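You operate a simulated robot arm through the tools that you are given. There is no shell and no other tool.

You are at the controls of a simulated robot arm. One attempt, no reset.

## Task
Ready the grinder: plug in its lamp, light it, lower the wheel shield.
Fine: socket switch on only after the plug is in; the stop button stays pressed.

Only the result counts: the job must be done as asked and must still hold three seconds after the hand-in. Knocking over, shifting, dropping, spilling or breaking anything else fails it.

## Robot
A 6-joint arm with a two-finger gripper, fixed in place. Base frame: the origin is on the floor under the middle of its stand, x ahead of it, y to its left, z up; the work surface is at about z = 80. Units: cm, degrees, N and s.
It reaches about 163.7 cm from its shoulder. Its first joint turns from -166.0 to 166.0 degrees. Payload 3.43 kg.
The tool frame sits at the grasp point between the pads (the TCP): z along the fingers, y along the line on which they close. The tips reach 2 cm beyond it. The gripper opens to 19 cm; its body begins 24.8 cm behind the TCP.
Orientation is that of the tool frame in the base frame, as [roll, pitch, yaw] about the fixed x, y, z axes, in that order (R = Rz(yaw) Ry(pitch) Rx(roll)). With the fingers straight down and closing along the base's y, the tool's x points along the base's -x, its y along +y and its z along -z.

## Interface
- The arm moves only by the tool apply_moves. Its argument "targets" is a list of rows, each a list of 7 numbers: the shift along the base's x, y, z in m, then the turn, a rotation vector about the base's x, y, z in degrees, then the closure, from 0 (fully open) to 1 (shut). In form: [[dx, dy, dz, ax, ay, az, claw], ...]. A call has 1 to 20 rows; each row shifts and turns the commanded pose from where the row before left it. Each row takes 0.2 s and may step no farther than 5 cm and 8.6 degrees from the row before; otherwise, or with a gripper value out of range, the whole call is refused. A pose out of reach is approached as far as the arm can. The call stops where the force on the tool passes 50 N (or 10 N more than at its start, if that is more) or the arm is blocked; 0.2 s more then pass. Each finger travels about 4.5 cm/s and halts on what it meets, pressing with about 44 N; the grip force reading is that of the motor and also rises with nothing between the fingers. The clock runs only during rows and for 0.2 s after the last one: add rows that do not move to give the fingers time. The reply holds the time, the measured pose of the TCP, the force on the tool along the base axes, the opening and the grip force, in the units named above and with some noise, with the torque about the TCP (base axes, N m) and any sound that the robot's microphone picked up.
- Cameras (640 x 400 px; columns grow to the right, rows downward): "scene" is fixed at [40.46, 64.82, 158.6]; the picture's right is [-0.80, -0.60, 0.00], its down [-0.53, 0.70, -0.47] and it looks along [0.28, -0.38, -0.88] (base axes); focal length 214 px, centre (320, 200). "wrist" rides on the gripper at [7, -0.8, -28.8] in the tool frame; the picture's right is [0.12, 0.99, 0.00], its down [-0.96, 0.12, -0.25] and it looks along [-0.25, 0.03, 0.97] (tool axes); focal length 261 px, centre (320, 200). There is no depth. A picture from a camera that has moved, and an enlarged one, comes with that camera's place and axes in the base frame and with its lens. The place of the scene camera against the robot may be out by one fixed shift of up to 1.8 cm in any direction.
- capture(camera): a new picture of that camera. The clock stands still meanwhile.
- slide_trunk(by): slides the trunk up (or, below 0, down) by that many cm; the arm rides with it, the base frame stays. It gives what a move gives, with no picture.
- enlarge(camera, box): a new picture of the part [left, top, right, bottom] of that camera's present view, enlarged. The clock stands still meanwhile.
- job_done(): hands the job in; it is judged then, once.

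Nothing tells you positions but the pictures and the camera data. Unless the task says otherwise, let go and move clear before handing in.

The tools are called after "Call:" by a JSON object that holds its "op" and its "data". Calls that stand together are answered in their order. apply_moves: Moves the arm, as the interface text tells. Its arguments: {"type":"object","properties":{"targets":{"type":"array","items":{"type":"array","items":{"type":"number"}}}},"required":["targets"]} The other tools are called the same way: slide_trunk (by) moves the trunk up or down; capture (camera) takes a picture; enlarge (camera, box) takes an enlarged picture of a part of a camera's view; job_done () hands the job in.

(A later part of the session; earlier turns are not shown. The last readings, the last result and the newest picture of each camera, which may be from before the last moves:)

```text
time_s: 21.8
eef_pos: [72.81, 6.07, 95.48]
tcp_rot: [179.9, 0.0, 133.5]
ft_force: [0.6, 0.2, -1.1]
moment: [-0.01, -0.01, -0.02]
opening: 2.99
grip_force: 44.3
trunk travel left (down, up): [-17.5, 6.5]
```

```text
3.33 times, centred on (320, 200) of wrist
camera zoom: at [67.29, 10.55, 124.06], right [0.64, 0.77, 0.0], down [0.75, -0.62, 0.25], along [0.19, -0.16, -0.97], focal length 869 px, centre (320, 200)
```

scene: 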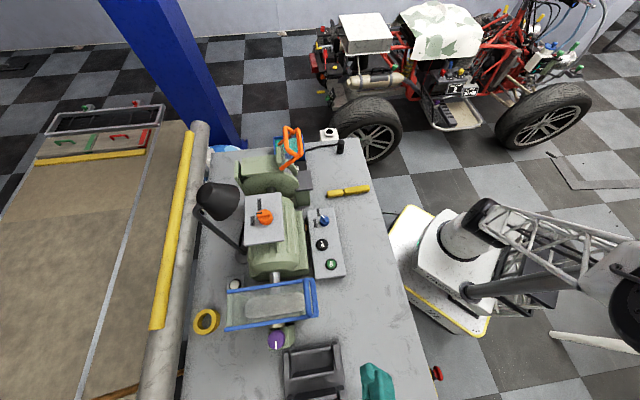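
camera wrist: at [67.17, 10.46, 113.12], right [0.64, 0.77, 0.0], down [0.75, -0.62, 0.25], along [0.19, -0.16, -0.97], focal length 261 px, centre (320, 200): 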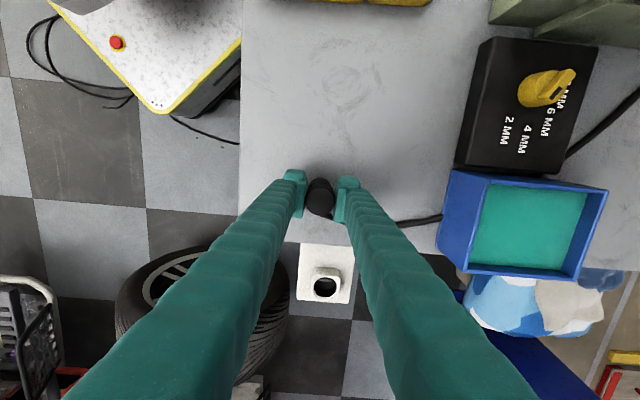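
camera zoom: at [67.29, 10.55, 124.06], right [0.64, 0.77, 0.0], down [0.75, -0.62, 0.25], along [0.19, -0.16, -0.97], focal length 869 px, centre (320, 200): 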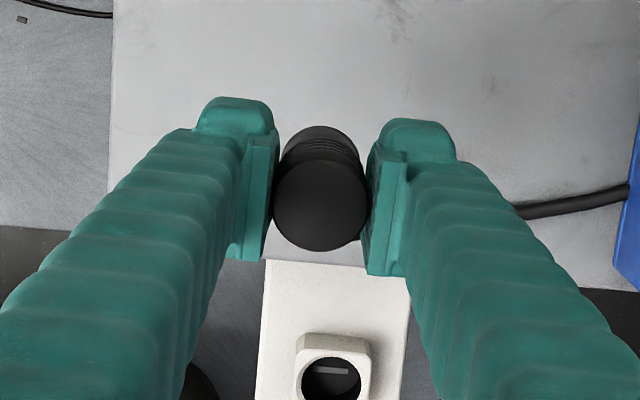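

Call:
{"op": "enlarge", "data": {"camera": "scene", "box": [335, 110, 375, 150]}}

Call:
{"op": "enlarge", "data": {"camera": "wrist", "box": [295, 170, 345, 220]}}

```text
10.00 times, centred on (355, 130) of scene
camera zoom: at [40.46, 64.82, 158.6], right [-0.8, -0.6, 0.0], down [-0.53, 0.7, -0.47], along [0.28, -0.38, -0.88], focal length 2145 px, centre (-30, 900)
```

zoom: 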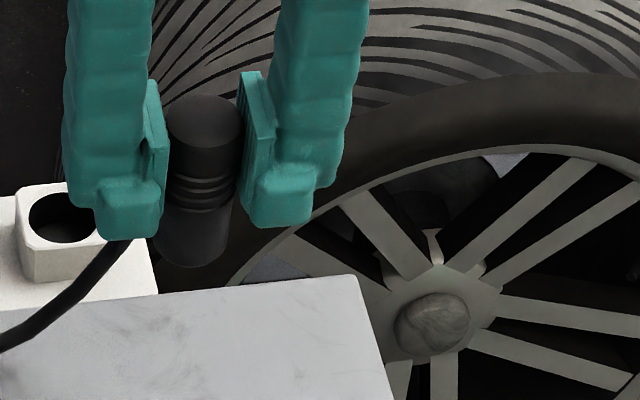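

```text
8.00 times, centred on (320, 195) of wrist
camera zoom: at [67.29, 10.55, 124.06], right [0.64, 0.77, 0.0], down [0.75, -0.62, 0.25], along [0.19, -0.16, -0.97], focal length 2085 px, centre (320, 240)
```

zoom: 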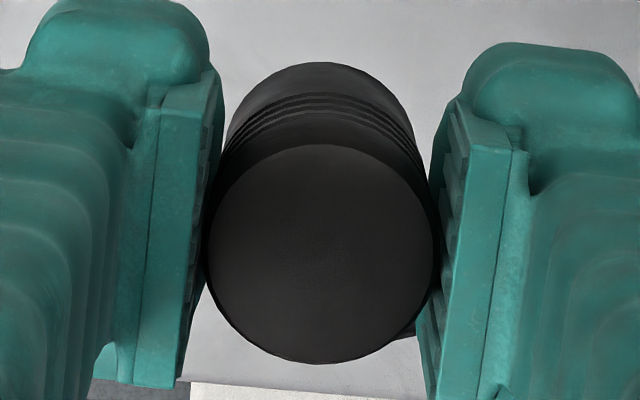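

The plug is held upright and clean. I'll carry it at this height to just over the socket hole and watch the force for any cable pull.

Call:
{"op": "apply_moves", "data": {"targets": [[0.0318, -0.0248, 0, 0, 0, 0, 0.9], [0.0318, -0.0248, 0, 0, 0, 0, 0.9], [0.0318, -0.0248, 0, 0, 0, 0, 0.9], [0.0318, -0.0248, 0, 0, 0, 0, 0.9], [0, 0, 0, 0, 0, 0, 0.9]]}}

Call:
{"op": "capture", "data": {"camera": "wrist"}}

Call:
{"op": "enlarge", "data": {"camera": "scene", "box": [290, 80, 370, 160]}}

```text
time_s: 23.0
eef_pos: [85.42, -3.91, 95.33]
tcp_rot: [179.8, 0.0, 133.7]
ft_force: [0.5, 0.9, -1.7]
moment: [-0.02, -0.02, 0.02]
opening: 3.02
grip_force: 44.0
trunk travel left (down, up): [-17.5, 6.5]
```

```text
taken
camera wrist: at [79.98, 0.54, 123.97], right [0.64, 0.77, 0.0], down [0.75, -0.62, 0.25], along [0.19, -0.16, -0.97], focal length 261 px, centre (320, 200)
```

wrist: 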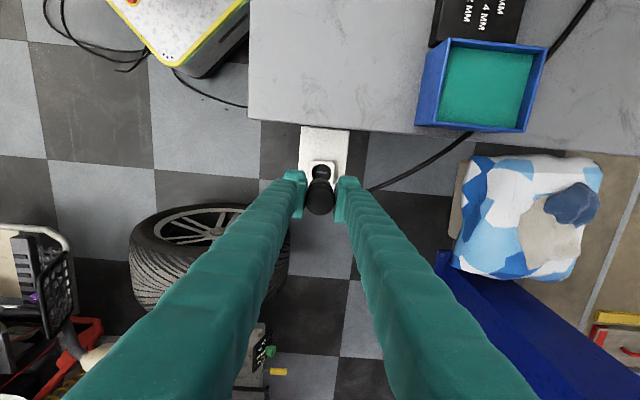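

```text
5.00 times, centred on (330, 120) of scene
camera zoom: at [40.46, 64.82, 158.6], right [-0.8, -0.6, 0.0], down [-0.53, 0.7, -0.47], along [0.28, -0.38, -0.88], focal length 1072 px, centre (270, 600)
```

zoom: 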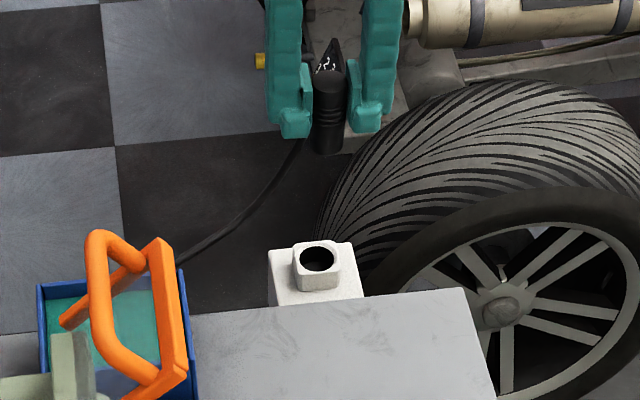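

Call:
{"op": "enlarge", "data": {"camera": "wrist", "box": [290, 140, 350, 220]}}

Call:
{"op": "enlarge", "data": {"camera": "scene", "box": [320, 85, 350, 115]}}

```text
5.00 times, centred on (320, 180) of wrist
camera zoom: at [79.98, 0.54, 123.97], right [0.64, 0.77, 0.0], down [0.75, -0.62, 0.25], along [0.19, -0.16, -0.97], focal length 1303 px, centre (320, 300)
```

zoom: 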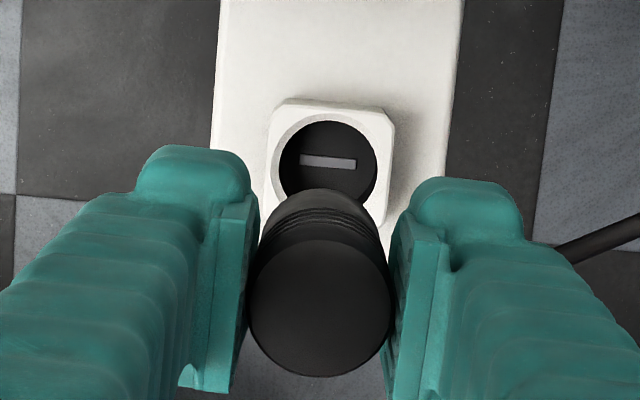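

```text
13.33 times, centred on (335, 100) of scene
camera zoom: at [40.46, 64.82, 158.6], right [-0.8, -0.6, 0.0], down [-0.53, 0.7, -0.47], along [0.28, -0.38, -0.88], focal length 2860 px, centre (120, 1533)
```

zoom: 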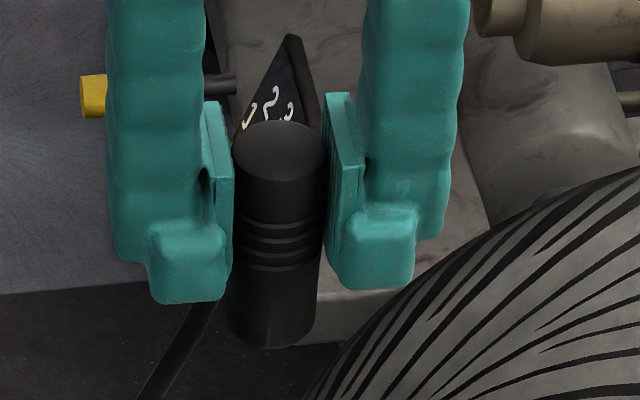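

Call:
{"op": "enlarge", "data": {"camera": "wrist", "box": [305, 155, 337, 195]}}

```text
10.00 times, centred on (321, 175) of wrist
camera zoom: at [79.98, 0.54, 123.97], right [0.64, 0.77, 0.0], down [0.75, -0.62, 0.25], along [0.19, -0.16, -0.97], focal length 2606 px, centre (310, 450)
```

zoom: 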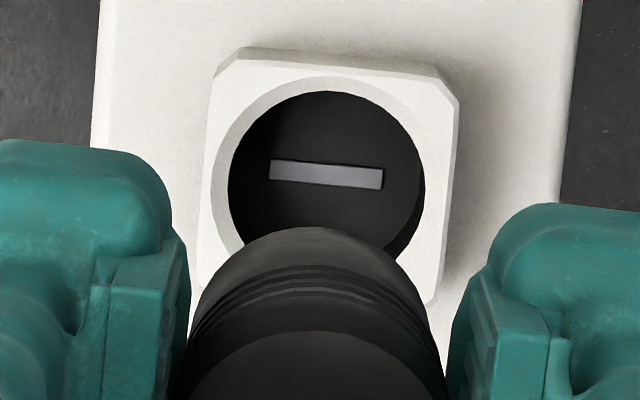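

The hole lies about 0.2 cm to the image right of the plug axis. I'll correct that and descend to just above the rim, then check again.

Call:
{"op": "apply_moves", "data": {"targets": [[0.0011, 0.0013, -0.028, 0, 0, 0, 0.9], [0, 0, -0.028, 0, 0, 0, 0.9], [0, 0, -0.028, 0, 0, 0, 0.9], [0, 0, -0.027, 0, 0, 0, 0.9], [0, 0, 0, 0, 0, 0, 0.9]]}}

Call:
{"op": "enlarge", "data": {"camera": "wrist", "box": [290, 150, 350, 220]}}

Call:
{"op": "enlarge", "data": {"camera": "scene", "box": [305, 95, 355, 145]}}

```text
time_s: 24.2
eef_pos: [85.69, -3.83, 84.42]
tcp_rot: [179.8, 0.1, 133.5]
ft_force: [0.0, -0.8, -0.6]
moment: [0.0, -0.01, 0.01]
opening: 3.03
grip_force: 43.8
trunk travel left (down, up): [-17.5, 6.5]
```

```text
5.71 times, centred on (320, 185) of wrist
camera zoom: at [80.1, 0.65, 113.0], right [0.64, 0.77, 0.0], down [0.75, -0.62, 0.25], along [0.19, -0.16, -0.97], focal length 1489 px, centre (320, 286)
```

zoom: 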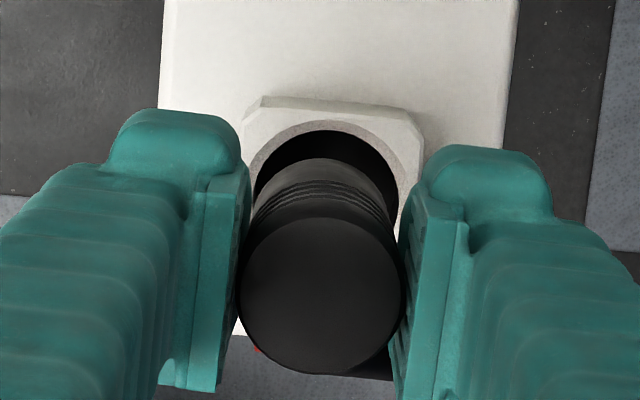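

```text
8.00 times, centred on (330, 120) of scene
camera zoom: at [40.46, 64.82, 158.6], right [-0.8, -0.6, 0.0], down [-0.53, 0.7, -0.47], along [0.28, -0.38, -0.88], focal length 1716 px, centre (240, 840)
```

zoom: 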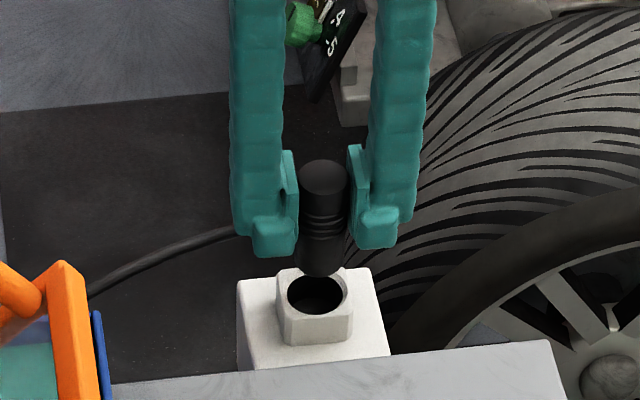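

Call:
{"op": "enlarge", "data": {"camera": "wrist", "box": [305, 155, 337, 195]}}

Call:
{"op": "enlarge", "data": {"camera": "scene", "box": [317, 112, 341, 142]}}

```text
10.00 times, centred on (321, 175) of wrist
camera zoom: at [80.1, 0.65, 113.0], right [0.64, 0.77, 0.0], down [0.75, -0.62, 0.25], along [0.19, -0.16, -0.97], focal length 2606 px, centre (310, 450)
```

zoom: 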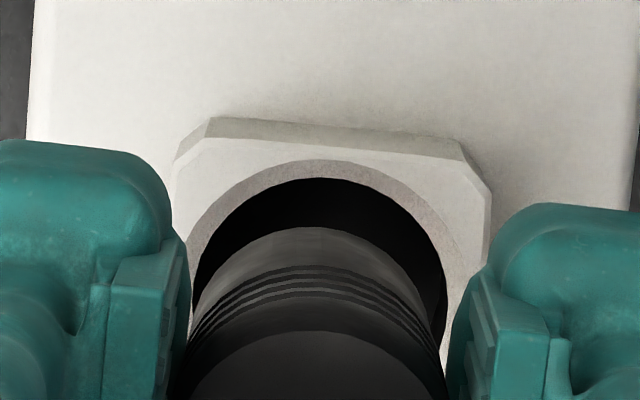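

```text
13.33 times, centred on (329, 127) of scene
camera zoom: at [40.46, 64.82, 158.6], right [-0.8, -0.6, 0.0], down [-0.53, 0.7, -0.47], along [0.28, -0.38, -0.88], focal length 2860 px, centre (200, 1173)
```

zoom: 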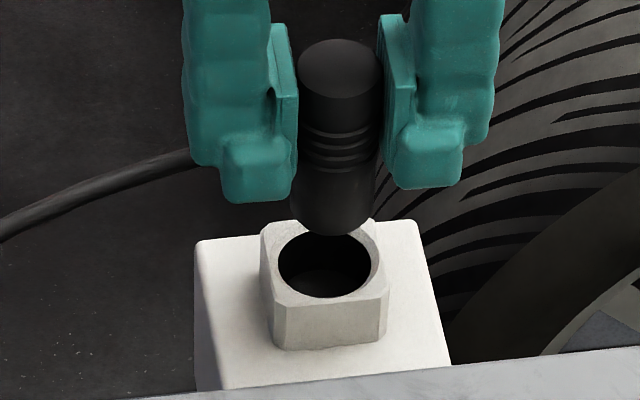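

Alignment is within about 0.1–0.15 cm and the clearance is about 0.25 cm. I'll nudge slightly and lower slowly into the hole.

Call:
{"op": "apply_moves", "data": {"targets": [[0.0008, 0.0008, -0.005, 0, 0, 0, 0.9], [0, 0, -0.005, 0, 0, 0, 0.9], [0, 0, -0.005, 0, 0, 0, 0.9], [0, 0, -0.005, 0, 0, 0, 0.9], [0, 0, -0.004, 0, 0, 0, 0.9], [0, 0, -0.004, 0, 0, 0, 0.9]]}}

Call:
{"op": "enlarge", "data": {"camera": "wrist", "box": [290, 150, 350, 220]}}

Call:
{"op": "enlarge", "data": {"camera": "scene", "box": [317, 112, 341, 142]}}

```text
time_s: 25.6
eef_pos: [85.73, -3.47, 81.54]
tcp_rot: [179.9, 0.0, 133.4]
ft_force: [0.4, 0.8, -1.7]
moment: [-0.01, 0.0, -0.04]
opening: 3.01
grip_force: 43.9
trunk travel left (down, up): [-17.5, 6.5]
```

```text
5.71 times, centred on (320, 185) of wrist
camera zoom: at [80.12, 0.84, 110.19], right [0.64, 0.77, 0.0], down [0.75, -0.62, 0.25], along [0.19, -0.16, -0.97], focal length 1489 px, centre (320, 286)
```

zoom: 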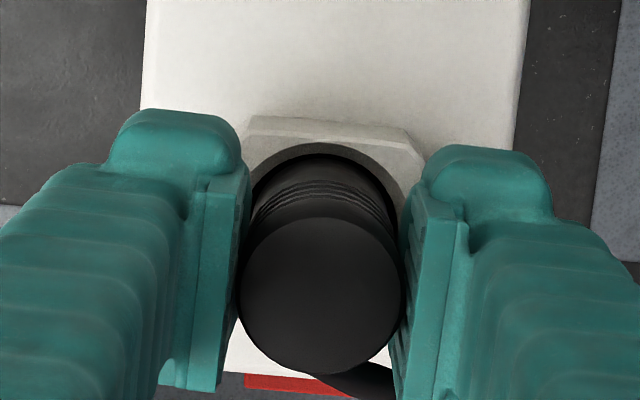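

```text
13.33 times, centred on (329, 127) of scene
camera zoom: at [40.46, 64.82, 158.6], right [-0.8, -0.6, 0.0], down [-0.53, 0.7, -0.47], along [0.28, -0.38, -0.88], focal length 2860 px, centre (200, 1173)
```

zoom: 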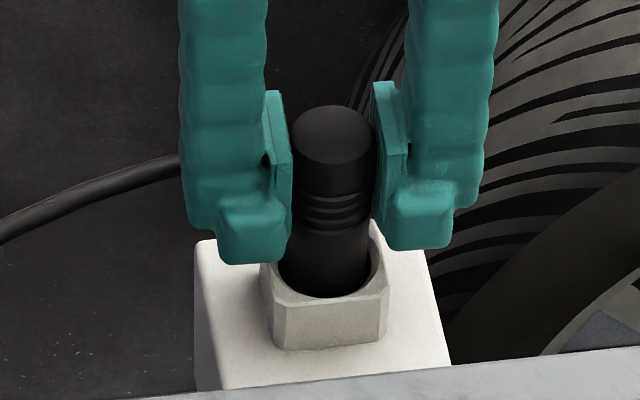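

Call:
{"op": "apply_moves", "data": {"targets": [[-0.0003, -0.0003, -0.004, 0, 0, 0, 0.9], [0, 0, -0.004, 0, 0, 0, 0.9], [0, 0, -0.004, 0, 0, 0, 0.9], [0, 0, -0.004, 0, 0, 0, 0.9], [0, 0, 0, 0, 0, 0, 0.9]]}}

Call:
{"op": "enlarge", "data": {"camera": "wrist", "box": [290, 150, 350, 220]}}

Call:
{"op": "enlarge", "data": {"camera": "scene", "box": [317, 112, 341, 142]}}

```text
time_s: 26.8
eef_pos: [85.51, -3.53, 80.01]
tcp_rot: [179.9, 0.1, 133.5]
ft_force: [1.3, -1.5, -0.6]
moment: [-0.04, -0.01, -0.01]
opening: 3.0
grip_force: 44.2
trunk travel left (down, up): [-17.5, 6.5]
```

```text
5.71 times, centred on (320, 185) of wrist
camera zoom: at [80.04, 0.83, 108.64], right [0.64, 0.77, 0.0], down [0.75, -0.62, 0.25], along [0.19, -0.16, -0.97], focal length 1489 px, centre (320, 286)
```

zoom: 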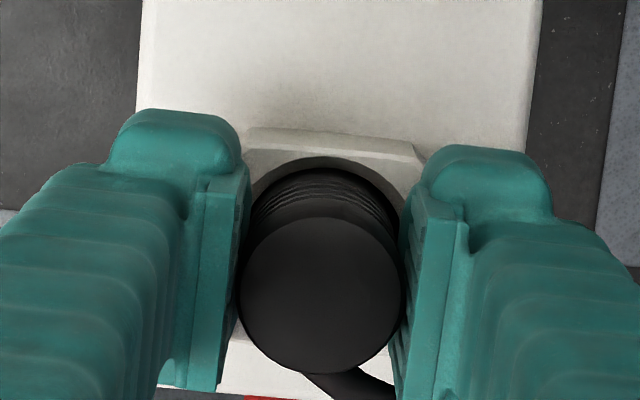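

```text
13.33 times, centred on (329, 127) of scene
camera zoom: at [40.46, 64.82, 158.6], right [-0.8, -0.6, 0.0], down [-0.53, 0.7, -0.47], along [0.28, -0.38, -0.88], focal length 2860 px, centre (200, 1173)
```

zoom: 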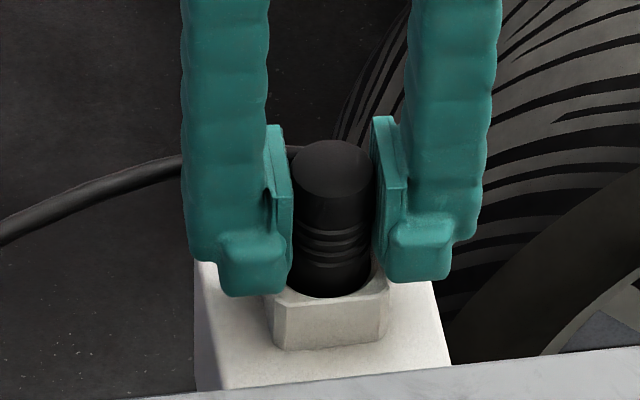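

Call:
{"op": "apply_moves", "data": {"targets": [[0, 0, -0.003, 0, 0, 0, 0.9], [0, 0, -0.003, 0, 0, 0, 0.9], [0, 0, -0.003, 0, 0, 0, 0.9], [0, 0, 0, 0, 0, 0, 0.9]]}}

Call:
{"op": "enlarge", "data": {"camera": "wrist", "box": [290, 150, 350, 220]}}

Call:
{"op": "enlarge", "data": {"camera": "scene", "box": [317, 112, 341, 142]}}

```text
time_s: 27.8
eef_pos: [85.51, -3.58, 79.42]
tcp_rot: [179.8, 0.1, 133.5]
ft_force: [-4.0, 0.5, 34.4]
moment: [0.02, 0.07, 0.42]
opening: 3.03
grip_force: 44.0
trunk travel left (down, up): [-17.5, 6.5]
```

```text
5.71 times, centred on (320, 185) of wrist
camera zoom: at [80.01, 0.82, 107.96], right [0.64, 0.77, 0.0], down [0.75, -0.62, 0.25], along [0.19, -0.16, -0.97], focal length 1489 px, centre (320, 286)
```

zoom: 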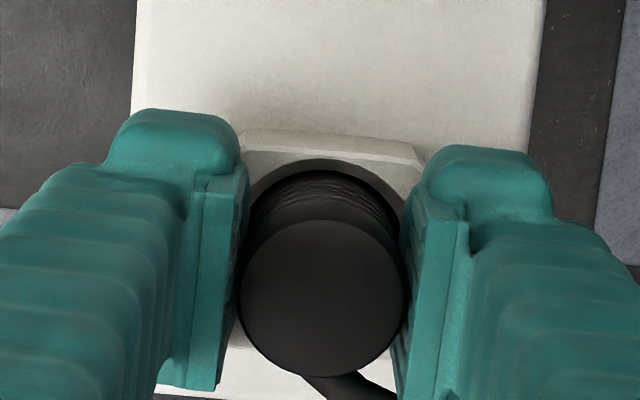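

```text
13.33 times, centred on (329, 127) of scene
camera zoom: at [40.46, 64.82, 158.6], right [-0.8, -0.6, 0.0], down [-0.53, 0.7, -0.47], along [0.28, -0.38, -0.88], focal length 2860 px, centre (200, 1173)
```

zoom: 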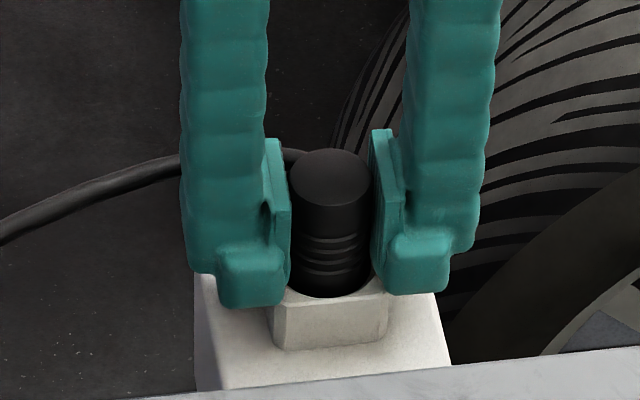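

There is firm contact at 34 N, and the plug is about 2 cm deep in the collar. I'll open the fingers slightly and look at how the plug sits.

Call:
{"op": "apply_moves", "data": {"targets": [[0, 0, 0, 0, 0, 0, 0.75], [0, 0, 0, 0, 0, 0, 0.7], [0, 0, 0, 0, 0, 0, 0.7], [0, 0, 0, 0, 0, 0, 0.7]]}}

Call:
{"op": "enlarge", "data": {"camera": "wrist", "box": [290, 150, 350, 220]}}

Call:
{"op": "enlarge", "data": {"camera": "scene", "box": [317, 112, 341, 142]}}

```text
time_s: 28.8
eef_pos: [85.56, -3.52, 79.24]
tcp_rot: [179.9, 0.1, 133.5]
ft_force: [0.2, 0.6, 0.1]
moment: [0.01, -0.01, 0.01]
opening: 5.69
grip_force: 0.0
trunk travel left (down, up): [-17.5, 6.5]
```

```text
5.71 times, centred on (320, 185) of wrist
camera zoom: at [80.1, 0.8, 107.76], right [0.64, 0.77, 0.0], down [0.75, -0.62, 0.25], along [0.19, -0.16, -0.97], focal length 1489 px, centre (320, 286)
```

zoom: 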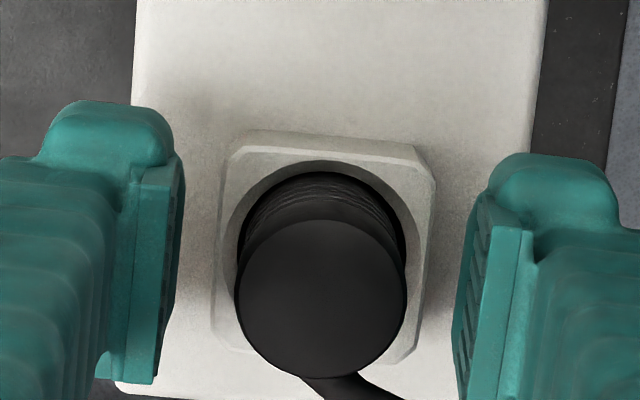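

```text
13.33 times, centred on (329, 127) of scene
camera zoom: at [40.46, 64.82, 158.6], right [-0.8, -0.6, 0.0], down [-0.53, 0.7, -0.47], along [0.28, -0.38, -0.88], focal length 2860 px, centre (200, 1173)
```

zoom: 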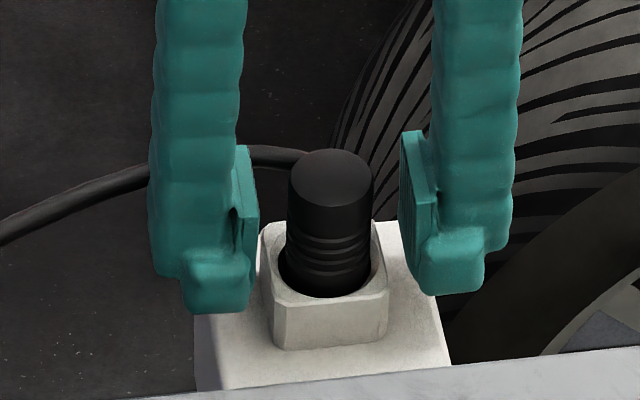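

Call:
{"op": "enlarge", "data": {"camera": "scene", "box": [322, 118, 340, 138]}}

Call:
{"op": "enlarge", "data": {"camera": "wrist", "box": [304, 170, 342, 206]}}

```text
16.00 times, centred on (331, 128) of scene
camera zoom: at [40.46, 64.82, 158.6], right [-0.8, -0.6, 0.0], down [-0.53, 0.7, -0.47], along [0.28, -0.38, -0.88], focal length 3432 px, centre (144, 1352)
```

zoom: 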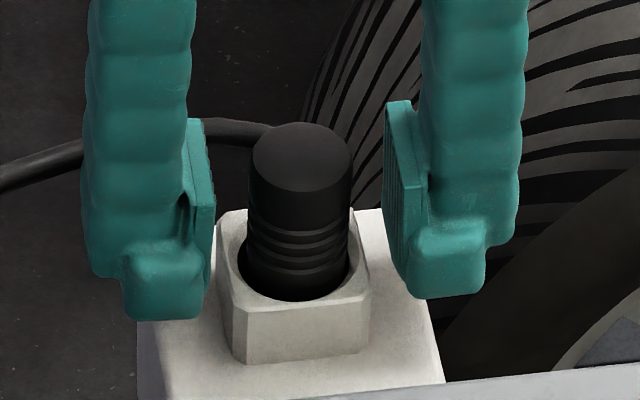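

```text
11.11 times, centred on (323, 188) of wrist
camera zoom: at [80.1, 0.8, 107.76], right [0.64, 0.77, 0.0], down [0.75, -0.62, 0.25], along [0.19, -0.16, -0.97], focal length 2896 px, centre (287, 333)
```

zoom: 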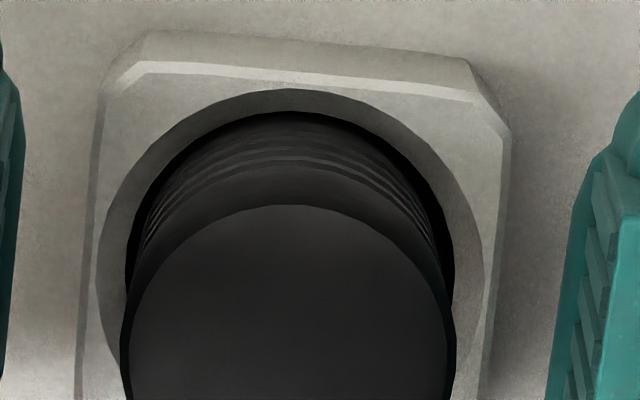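

The plug is sitting in the hole, but my fingertips probably touched the collar before it was pushed home. I'll re-grip higher on the plug and push down gently.

Call:
{"op": "apply_moves", "data": {"targets": [[0, 0, 0.009, 0, 0, 0, 0.7], [0, 0, 0.009, 0, 0, 0, 0.7], [0, 0, 0, 0, 0, 0, 0.8], [0, 0, 0, 0, 0, 0, 0.9], [0, 0, 0, 0, 0, 0, 0.9], [0, 0, 0, 0, 0, 0, 0.9], [0, 0, 0, 0, 0, 0, 0.9]]}}

Call:
{"op": "apply_moves", "data": {"targets": [[0, 0, -0.002, 0, 0, 0, 0.9], [0, 0, -0.002, 0, 0, 0, 0.9], [0, 0, 0, 0, 0, 0, 0.9]]}}

```text
time_s: 30.4
eef_pos: [85.56, -3.63, 81.08]
tcp_rot: [180.0, -0.1, 133.5]
ft_force: [-0.2, 1.3, 0.2]
moment: [0.01, -0.01, -0.02]
opening: 3.02
grip_force: 44.0
trunk travel left (down, up): [-17.5, 6.5]
```

```text
time_s: 31.2
eef_pos: [85.55, -3.66, 80.74]
tcp_rot: [179.8, 0.0, 133.5]
ft_force: [5.8, 0.1, 34.4]
moment: [0.01, -0.04, 0.06]
opening: 3.04
grip_force: 44.3
trunk travel left (down, up): [-17.5, 6.5]
```

Call:
{"op": "apply_moves", "data": {"targets": [[0, 0, 0, 0, 0, 4, 0.9], [0, 0, 0, 0, 0, 0, 0.9]]}}

Call:
{"op": "enlarge", "data": {"camera": "wrist", "box": [290, 150, 350, 220]}}

Call:
{"op": "enlarge", "data": {"camera": "scene", "box": [322, 118, 340, 138]}}

```text
time_s: 31.8
eef_pos: [85.46, -3.57, 80.65]
tcp_rot: [179.9, 0.0, 137.6]
ft_force: [7.8, 1.9, 25.1]
moment: [0.02, -0.1, -0.01]
opening: 2.97
grip_force: 44.1
trunk travel left (down, up): [-17.5, 6.5]
```

```text
5.71 times, centred on (320, 185) of wrist
camera zoom: at [79.7, 0.41, 109.2], right [0.58, 0.81, 0.0], down [0.79, -0.56, 0.25], along [0.2, -0.14, -0.97], focal length 1489 px, centre (320, 286)
```

zoom: 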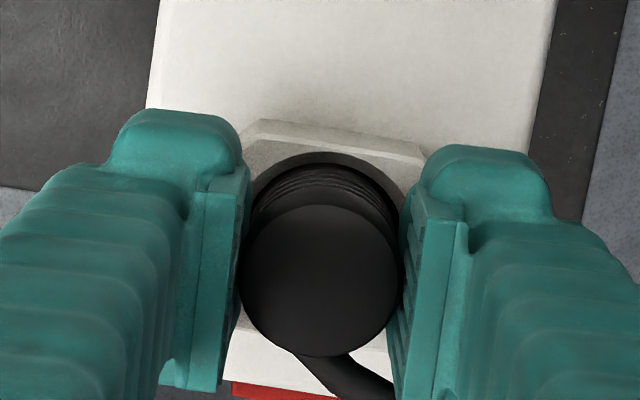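

```text
16.00 times, centred on (331, 128) of scene
camera zoom: at [40.46, 64.82, 158.6], right [-0.8, -0.6, 0.0], down [-0.53, 0.7, -0.47], along [0.28, -0.38, -0.88], focal length 3432 px, centre (144, 1352)
```

zoom: 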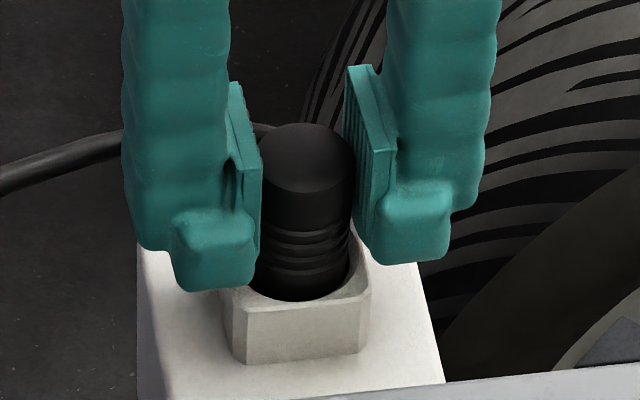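

The plug turned 4° freely. I'll turn it a little further while keeping light pressure, to find out whether the bar in the socket works as a key.

Call:
{"op": "apply_moves", "data": {"targets": [[0, 0, 0, 0, 0, 4, 0.9], [0, 0, 0, 0, 0, 4, 0.9], [0, 0, 0, 0, 0, 0, 0.9]]}}

```text
time_s: 32.6
eef_pos: [85.54, -3.69, 80.51]
tcp_rot: [179.9, 0.0, 145.7]
ft_force: [3.8, 0.9, 13.4]
moment: [-0.02, 0.0, 0.02]
opening: 2.96
grip_force: 44.0
trunk travel left (down, up): [-17.5, 6.5]
```

Call:
{"op": "apply_moves", "data": {"targets": [[0, 0, -0.001, 0, 0, 6, 0.9], [0, 0, 0, 0, 0, 6, 0.9], [0, 0, -0.001, 0, 0, 6, 0.9], [0, 0, 0, 0, 0, 0, 0.9]]}}

Call:
{"op": "enlarge", "data": {"camera": "wrist", "box": [290, 150, 350, 220]}}

Call:
{"op": "enlarge", "data": {"camera": "scene", "box": [322, 118, 340, 138]}}

```text
time_s: 33.6
eef_pos: [85.45, -3.6, 80.4]
tcp_rot: [179.9, 0.1, 163.6]
ft_force: [0.4, 0.2, 32.8]
moment: [0.09, 0.16, 0.06]
opening: 2.93
grip_force: 43.6
trunk travel left (down, up): [-17.5, 6.5]
```

```text
5.71 times, centred on (320, 185) of wrist
camera zoom: at [78.42, -2.51, 109.06], right [0.17, 0.99, 0.0], down [0.95, -0.16, 0.25], along [0.25, -0.04, -0.97], focal length 1489 px, centre (320, 286)
```

zoom: 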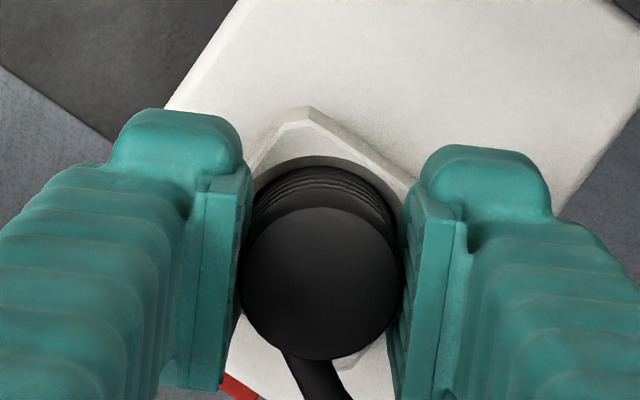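

```text
16.00 times, centred on (331, 128) of scene
camera zoom: at [40.46, 64.82, 158.6], right [-0.8, -0.6, 0.0], down [-0.53, 0.7, -0.47], along [0.28, -0.38, -0.88], focal length 3432 px, centre (144, 1352)
```

zoom: 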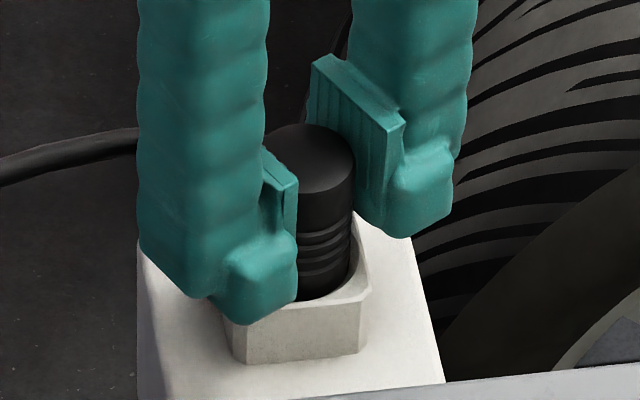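

Call:
{"op": "apply_moves", "data": {"targets": [[0, 0, 0, 0, 0, 6, 0.9], [0, 0, 0, 0, 0, 6, 0.9], [0, 0, 0, 0, 0, 6, 0.9], [0, 0, 0, 0, 0, 6, 0.9], [0, 0, 0, 0, 0, 0, 0.9]]}}

```text
time_s: 34.8
eef_pos: [85.57, -3.54, 80.39]
tcp_rot: [179.9, 0.1, -172.3]
ft_force: [-2.1, 0.9, 31.7]
moment: [0.02, 0.19, 0.02]
opening: 2.97
grip_force: 43.8
trunk travel left (down, up): [-17.5, 6.5]
```

Call:
{"op": "apply_moves", "data": {"targets": [[0, 0, 0, 0, 0, 6, 0.9], [0, 0, 0, 0, 0, 6, 0.9], [0, 0, 0, 0, 0, 6, 0.9], [0, 0, 0, 0, 0, 0, 0.9]]}}

Call:
{"op": "apply_moves", "data": {"targets": [[0, 0, 0, 0, 0, 6, 0.9], [0, 0, 0, 0, 0, 6, 0.9], [0, 0, 0, 0, 0, 6, 0.9], [0, 0, 0, 0, 0, 0, 0.9]]}}

Call:
{"op": "enlarge", "data": {"camera": "scene", "box": [322, 118, 340, 138]}}

Call:
{"op": "enlarge", "data": {"camera": "wrist", "box": [290, 150, 350, 220]}}

```text
time_s: 35.8
eef_pos: [85.53, -3.71, 80.42]
tcp_rot: [179.8, 0.0, -154.4]
ft_force: [-1.1, 0.9, 30.4]
moment: [-0.06, 0.08, -0.03]
opening: 2.96
grip_force: 43.7
trunk travel left (down, up): [-17.5, 6.5]
```

```text
time_s: 36.8
eef_pos: [85.59, -3.71, 80.24]
tcp_rot: [179.9, -0.1, -136.4]
ft_force: [1.0, -1.8, 24.6]
moment: [-0.09, 0.01, 0.03]
opening: 2.93
grip_force: 44.4
trunk travel left (down, up): [-17.5, 6.5]
```

```text
16.00 times, centred on (331, 128) of scene
camera zoom: at [40.46, 64.82, 158.6], right [-0.8, -0.6, 0.0], down [-0.53, 0.7, -0.47], along [0.28, -0.38, -0.88], focal length 3432 px, centre (144, 1352)
```

zoom: 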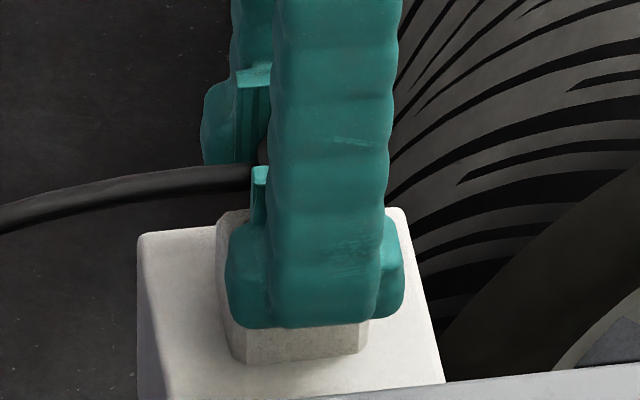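

```text
5.71 times, centred on (320, 185) of wrist
camera zoom: at [81.0, -9.22, 108.95], right [-0.77, 0.64, 0.0], down [0.62, 0.75, 0.25], along [0.16, 0.19, -0.97], focal length 1489 px, centre (320, 286)
```

zoom: 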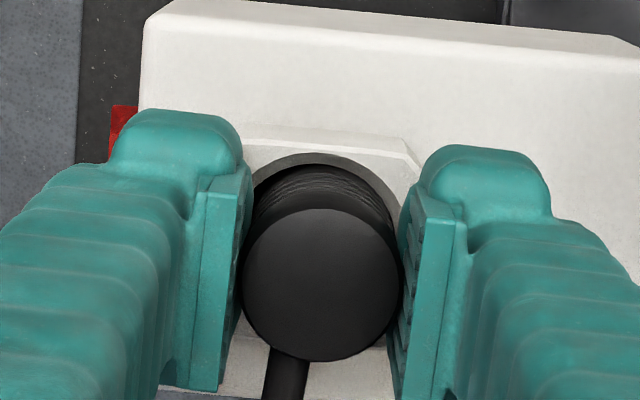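

There was no drop or click through +90°. Rather than guess, I'll lift the plug out, turn it back and tilt it so the fixed camera can see its underside.

Call:
{"op": "apply_moves", "data": {"targets": [[0, 0, 0.01, 0, 0, 0, 0.9], [0, 0, 0.02, 0, 0, 0, 0.9], [0, 0, 0.03, 0, 0, 0, 0.9], [0, 0, 0.03, 0, 0, -7.5, 0.9], [0, 0, 0.03, 0, 0, -7.5, 0.9], [0, 0, 0.03, 0, 0, -7.5, 0.9], [-0.01, 0.01, 0.02, 0, 0, -7.5, 0.9], [-0.02, 0.02, 0.0, 0, 0, -7.5, 0.9], [-0.02, 0.02, 0.0, 0, 0, -7.5, 0.9], [-0.02, 0.02, 0.0, 0, 0, -7.5, 0.9], [-0.02, 0.02, 0.0, 0, 0, -7.5, 0.9], [-0.02, 0.02, 0.0, 0, 0, -7.5, 0.9], [0, 0, 0.0, 0, 0, -7.5, 0.9], [0, 0, 0.0, 0, 0, -7.5, 0.9], [0, 0, 0.0, 0, 0, -7.5, 0.9], [0, 0, 0.0, 0, 0, 0, 0.9]]}}

Call:
{"op": "capture", "data": {"camera": "wrist"}}

Call:
{"op": "capture", "data": {"camera": "scene"}}

```text
time_s: 40.2
eef_pos: [74.63, 7.41, 97.31]
tcp_rot: [179.9, -0.1, 133.5]
ft_force: [0.3, 0.0, -1.1]
moment: [-0.02, 0.01, 0.04]
opening: 2.95
grip_force: 43.7
trunk travel left (down, up): [-17.5, 6.5]
```

```text
taken
camera wrist: at [69.14, 11.84, 125.9], right [0.64, 0.77, 0.0], down [0.75, -0.62, 0.25], along [0.19, -0.16, -0.97], focal length 261 px, centre (320, 200)
```

wrist: 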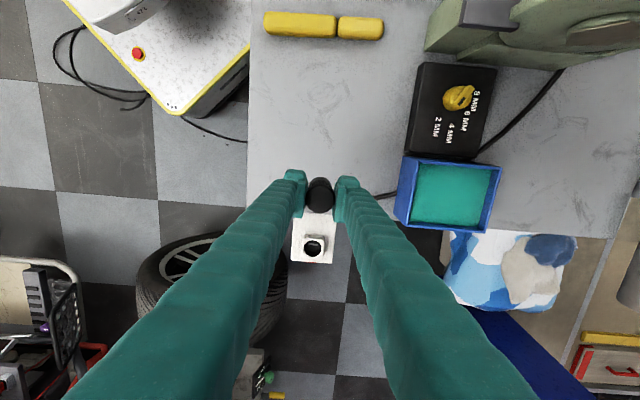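

```text
taken
```

scene: 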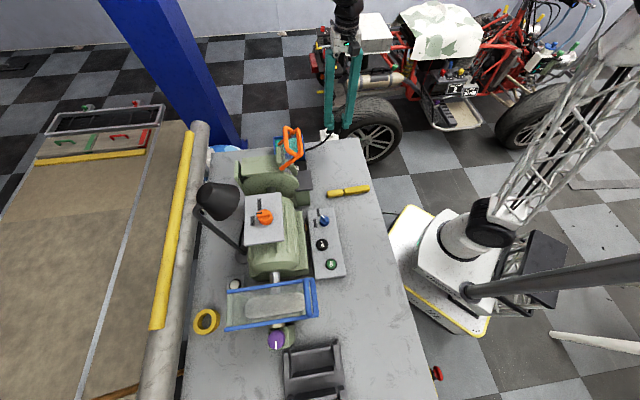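

Now I'll tilt the tool in small steps so the plug's underside turns toward the fixed camera, watching for reach limits and cable pull.

Call:
{"op": "apply_moves", "data": {"targets": [[0, 0, 0.01, 5.8, 5.5, 0, 0.9], [0, 0, 0.01, 5.8, 5.5, 0, 0.9], [0, 0, 0.01, 5.8, 5.5, 0, 0.9], [0, 0, 0.01, 5.8, 5.5, 0, 0.9]]}}

```text
time_s: 41.2
eef_pos: [74.62, 7.41, 101.19]
tcp_rot: [179.8, -32.0, 133.6]
ft_force: [-0.2, -0.2, -0.1]
moment: [-0.18, -0.26, -0.04]
opening: 2.94
grip_force: 44.0
trunk travel left (down, up): [-17.5, 6.5]
```

Call:
{"op": "apply_moves", "data": {"targets": [[0, 0, 0.005, 5.8, 5.5, 0, 0.9], [0, 0, 0.005, 5.8, 5.5, 0, 0.9], [0, 0, 0.005, 5.8, 5.5, 0, 0.9]]}}

Call:
{"op": "enlarge", "data": {"camera": "scene", "box": [315, 80, 365, 130]}}

```text
time_s: 42.0
eef_pos: [73.27, 8.41, 100.7]
tcp_rot: [179.1, -55.5, 133.5]
ft_force: [-0.6, -0.3, 0.0]
moment: [-0.09, -0.17, -0.05]
opening: 2.93
grip_force: 44.0
out of reach, approached as far as the arm can: row 3
trunk travel left (down, up): [-17.5, 6.5]
```

```text
8.00 times, centred on (340, 105) of scene
camera zoom: at [40.46, 64.82, 158.6], right [-0.8, -0.6, 0.0], down [-0.53, 0.7, -0.47], along [0.28, -0.38, -0.88], focal length 1716 px, centre (160, 960)
```

zoom: 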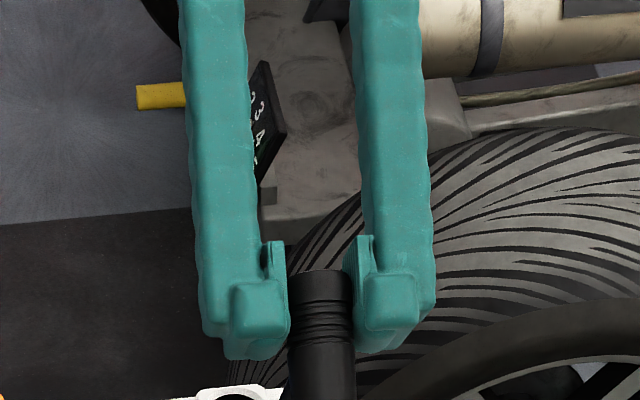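

Call:
{"op": "enlarge", "data": {"camera": "scene", "box": [340, 115, 365, 145]}}

Call:
{"op": "enlarge", "data": {"camera": "scene", "box": [325, 100, 385, 160]}}

```text
13.33 times, centred on (352, 130) of scene
camera zoom: at [40.46, 64.82, 158.6], right [-0.8, -0.6, 0.0], down [-0.53, 0.7, -0.47], along [0.28, -0.38, -0.88], focal length 2860 px, centre (-113, 1133)
```

zoom: 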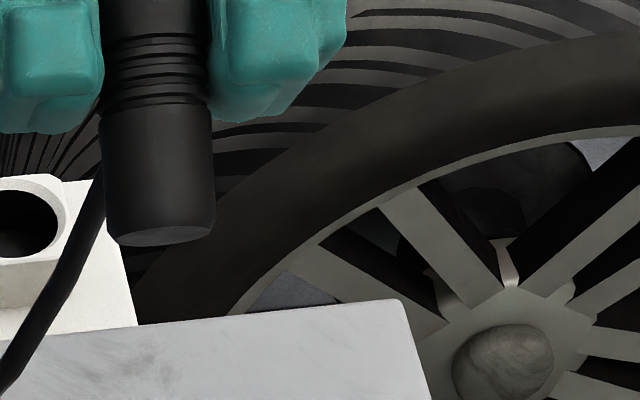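

```text
6.67 times, centred on (355, 130) of scene
camera zoom: at [40.46, 64.82, 158.6], right [-0.8, -0.6, 0.0], down [-0.53, 0.7, -0.47], along [0.28, -0.38, -0.88], focal length 1430 px, centre (87, 667)
```

zoom: 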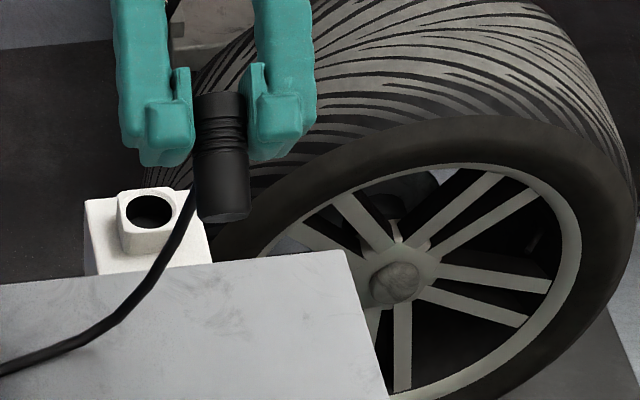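

Call:
{"op": "enlarge", "data": {"camera": "scene", "box": [347, 133, 357, 141]}}

```text
16.00 times, centred on (352, 137) of scene
camera zoom: at [40.46, 64.82, 158.6], right [-0.8, -0.6, 0.0], down [-0.53, 0.7, -0.47], along [0.28, -0.38, -0.88], focal length 3432 px, centre (-192, 1208)
```

zoom: 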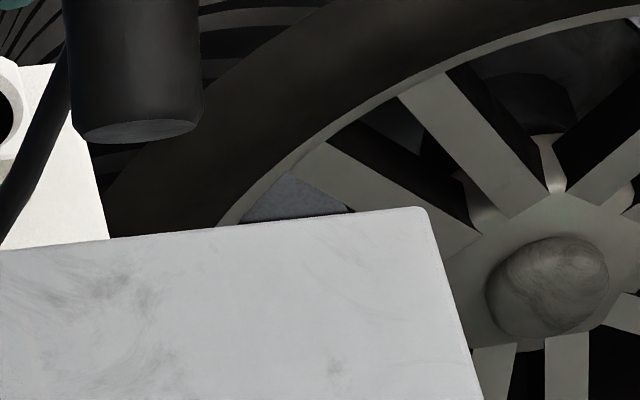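

The underside is plain with no blade or keyway, so the first insertion was right in principle. I'll bring the plug back upright, and return it over the socket.

Call:
{"op": "apply_moves", "data": {"targets": [[0, 0, 0, -5.86, -5.35, 0, 0.9], [0, 0, 0, -5.86, -5.35, 0, 0.9], [0, 0, 0, -5.86, -5.35, 0, 0.9], [0, 0, 0, -5.86, -5.35, 0, 0.9], [0, 0, 0, -5.86, -5.35, 0, 0.9], [0, 0, 0, -5.86, -5.35, 0, 0.9], [0, 0, 0, -5.86, -5.35, 0, 0.9], [0, 0, 0, 0, 0, 0, 0.9]]}}

```text
time_s: 43.8
eef_pos: [73.21, 8.6, 100.6]
tcp_rot: [-179.2, -0.4, 132.9]
ft_force: [-1.1, 0.0, -1.0]
moment: [0.0, -0.05, -0.01]
opening: 2.95
grip_force: 43.7
trunk travel left (down, up): [-17.5, 6.5]
```

Call:
{"op": "apply_moves", "data": {"targets": [[0, 0, 0, 0.25, -0.86, 0.6, 0.9], [0.03085, -0.0305, -0.014, 0, 0, 0, 0.9], [0.03085, -0.0305, -0.014, 0, 0, 0, 0.9], [0.03085, -0.0305, -0.014, 0, 0, 0, 0.9], [0.03085, -0.0305, -0.014, 0, 0, 0, 0.9], [0, 0, 0, 0, 0, 0, 0.9]]}}

Call:
{"op": "enlarge", "data": {"camera": "wrist", "box": [290, 140, 350, 220]}}

Call:
{"op": "enlarge", "data": {"camera": "scene", "box": [310, 92, 350, 142]}}

```text
time_s: 45.2
eef_pos: [85.49, -3.71, 95.02]
tcp_rot: [180.0, 0.1, 133.8]
ft_force: [0.2, -0.3, -1.4]
moment: [0.02, -0.01, 0.03]
opening: 2.93
grip_force: 44.0
trunk travel left (down, up): [-17.5, 6.5]
```

```text
5.00 times, centred on (320, 180) of wrist
camera zoom: at [80.02, 0.71, 123.45], right [0.64, 0.77, 0.0], down [0.75, -0.62, 0.25], along [0.19, -0.16, -0.97], focal length 1303 px, centre (320, 300)
```

zoom: 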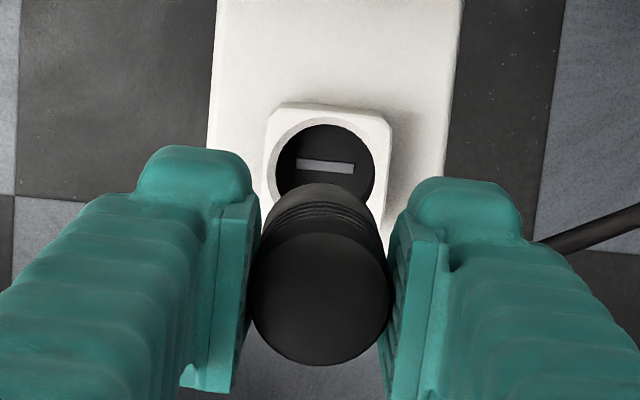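

```text
8.00 times, centred on (330, 117) of scene
camera zoom: at [40.46, 64.82, 158.6], right [-0.8, -0.6, 0.0], down [-0.53, 0.7, -0.47], along [0.28, -0.38, -0.88], focal length 1716 px, centre (240, 864)
```

zoom: 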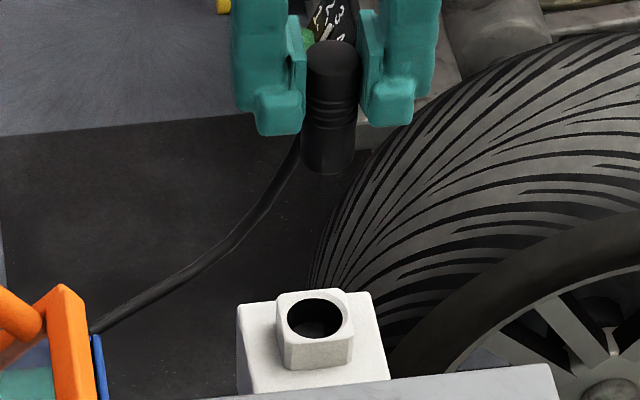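

Call:
{"op": "apply_moves", "data": {"targets": [[0.0007, 0.0008, -0.025, 0, 0, 0, 0.9], [0, 0, -0.03, 0, 0, 0, 0.9], [0, 0, -0.03, 0, 0, 0, 0.9], [0, 0, -0.02, 0, 0, 0, 0.9], [0, 0, 0, 0, 0, 0, 0.9]]}}

Call:
{"op": "enlarge", "data": {"camera": "wrist", "box": [290, 150, 350, 220]}}

Call:
{"op": "enlarge", "data": {"camera": "scene", "box": [317, 112, 341, 142]}}

```text
time_s: 46.4
eef_pos: [85.62, -3.58, 84.42]
tcp_rot: [180.0, 0.0, 133.7]
ft_force: [0.6, 0.0, -0.2]
moment: [-0.01, -0.04, -0.01]
opening: 2.95
grip_force: 44.7
trunk travel left (down, up): [-17.5, 6.5]
```

```text
5.71 times, centred on (320, 185) of wrist
camera zoom: at [80.12, 0.8, 113.04], right [0.64, 0.77, 0.0], down [0.75, -0.62, 0.25], along [0.19, -0.16, -0.97], focal length 1489 px, centre (320, 286)
```

zoom: 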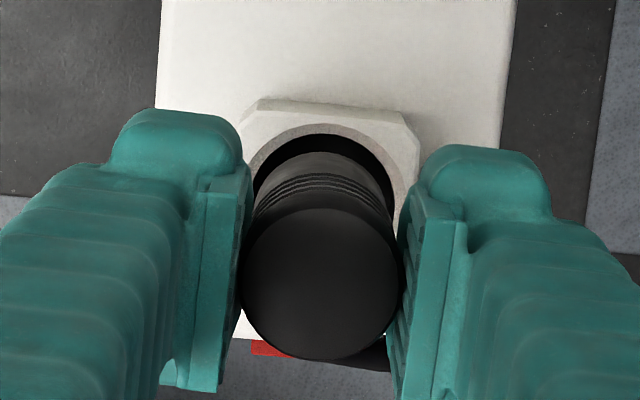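

```text
13.33 times, centred on (329, 127) of scene
camera zoom: at [40.46, 64.82, 158.6], right [-0.8, -0.6, 0.0], down [-0.53, 0.7, -0.47], along [0.28, -0.38, -0.88], focal length 2860 px, centre (200, 1173)
```

zoom: 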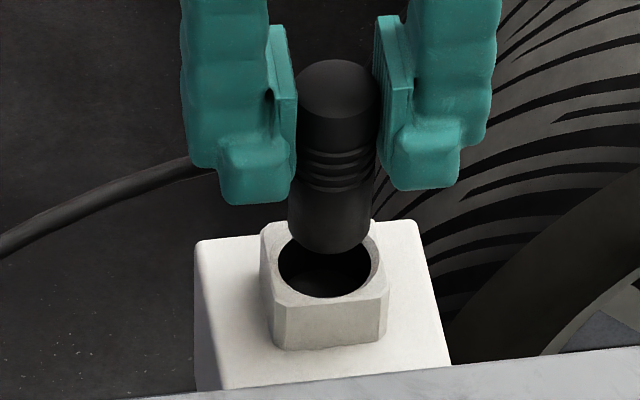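

Call:
{"op": "apply_moves", "data": {"targets": [[0, 0, -0.005, 0, 0, 0, 0.9], [0, 0, -0.005, 0, 0, 0, 0.9], [0, 0, -0.005, 0, 0, 0, 0.9], [0, 0, -0.005, 0, 0, 0, 0.9], [0, 0, -0.005, 0, 0, 0, 0.9], [0, 0, -0.004, 0, 0, 0, 0.9], [0, 0, -0.003, 0, 0, 0, 0.9], [0, 0, 0, 0, 0, 0, 0.9]]}}

Call:
{"op": "apply_moves", "data": {"targets": [[0, 0, -0.003, 0, 0, 0, 0.9], [0, 0, -0.002, 0, 0, 0, 0.9], [0, 0, 0, 0, 0, 0, 0.9]]}}

Call:
{"op": "enlarge", "data": {"camera": "scene", "box": [317, 112, 341, 142]}}

```text
time_s: 48.2
eef_pos: [85.69, -3.55, 81.36]
tcp_rot: [180.0, 0.1, 133.7]
ft_force: [-0.2, -0.1, -0.7]
moment: [-0.02, 0.02, -0.02]
opening: 2.98
grip_force: 44.1
trunk travel left (down, up): [-17.5, 6.5]
```

```text
time_s: 49.0
eef_pos: [85.65, -3.52, 80.73]
tcp_rot: [-180.0, 0.0, 133.7]
ft_force: [-0.4, -1.0, -1.3]
moment: [-0.02, -0.06, -0.01]
opening: 2.94
grip_force: 43.7
trunk travel left (down, up): [-17.5, 6.5]
```

```text
13.33 times, centred on (329, 127) of scene
camera zoom: at [40.46, 64.82, 158.6], right [-0.8, -0.6, 0.0], down [-0.53, 0.7, -0.47], along [0.28, -0.38, -0.88], focal length 2860 px, centre (200, 1173)
```

zoom: 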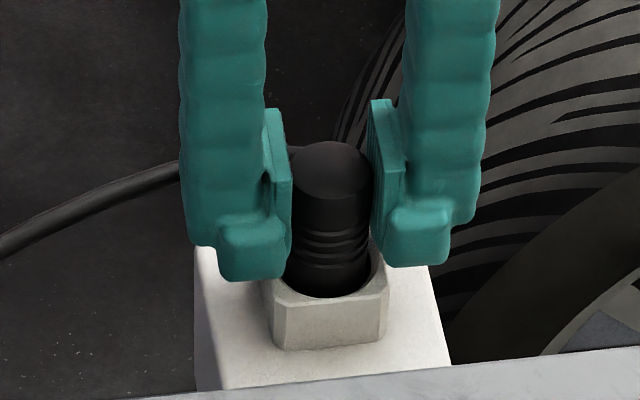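

Call:
{"op": "apply_moves", "data": {"targets": [[0, 0, -0.003, 0, 0, 0, 0.9], [0, 0, -0.002, 0, 0, 0, 0.9], [0, 0, 0, 0, 0, 0, 0.9]]}}

Call:
{"op": "enlarge", "data": {"camera": "scene", "box": [317, 112, 341, 142]}}

```text
time_s: 49.8
eef_pos: [85.6, -3.54, 80.37]
tcp_rot: [180.0, 0.1, 133.7]
ft_force: [-1.3, 1.3, 11.3]
moment: [0.1, 0.11, 0.02]
opening: 2.91
grip_force: 44.2
trunk travel left (down, up): [-17.5, 6.5]
```

```text
13.33 times, centred on (329, 127) of scene
camera zoom: at [40.46, 64.82, 158.6], right [-0.8, -0.6, 0.0], down [-0.53, 0.7, -0.47], along [0.28, -0.38, -0.88], focal length 2860 px, centre (200, 1173)
```

zoom: 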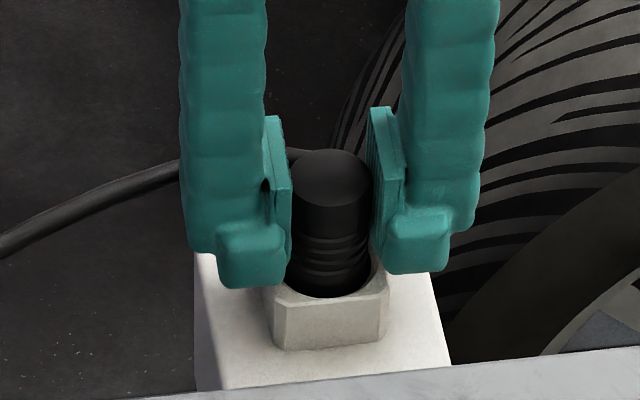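

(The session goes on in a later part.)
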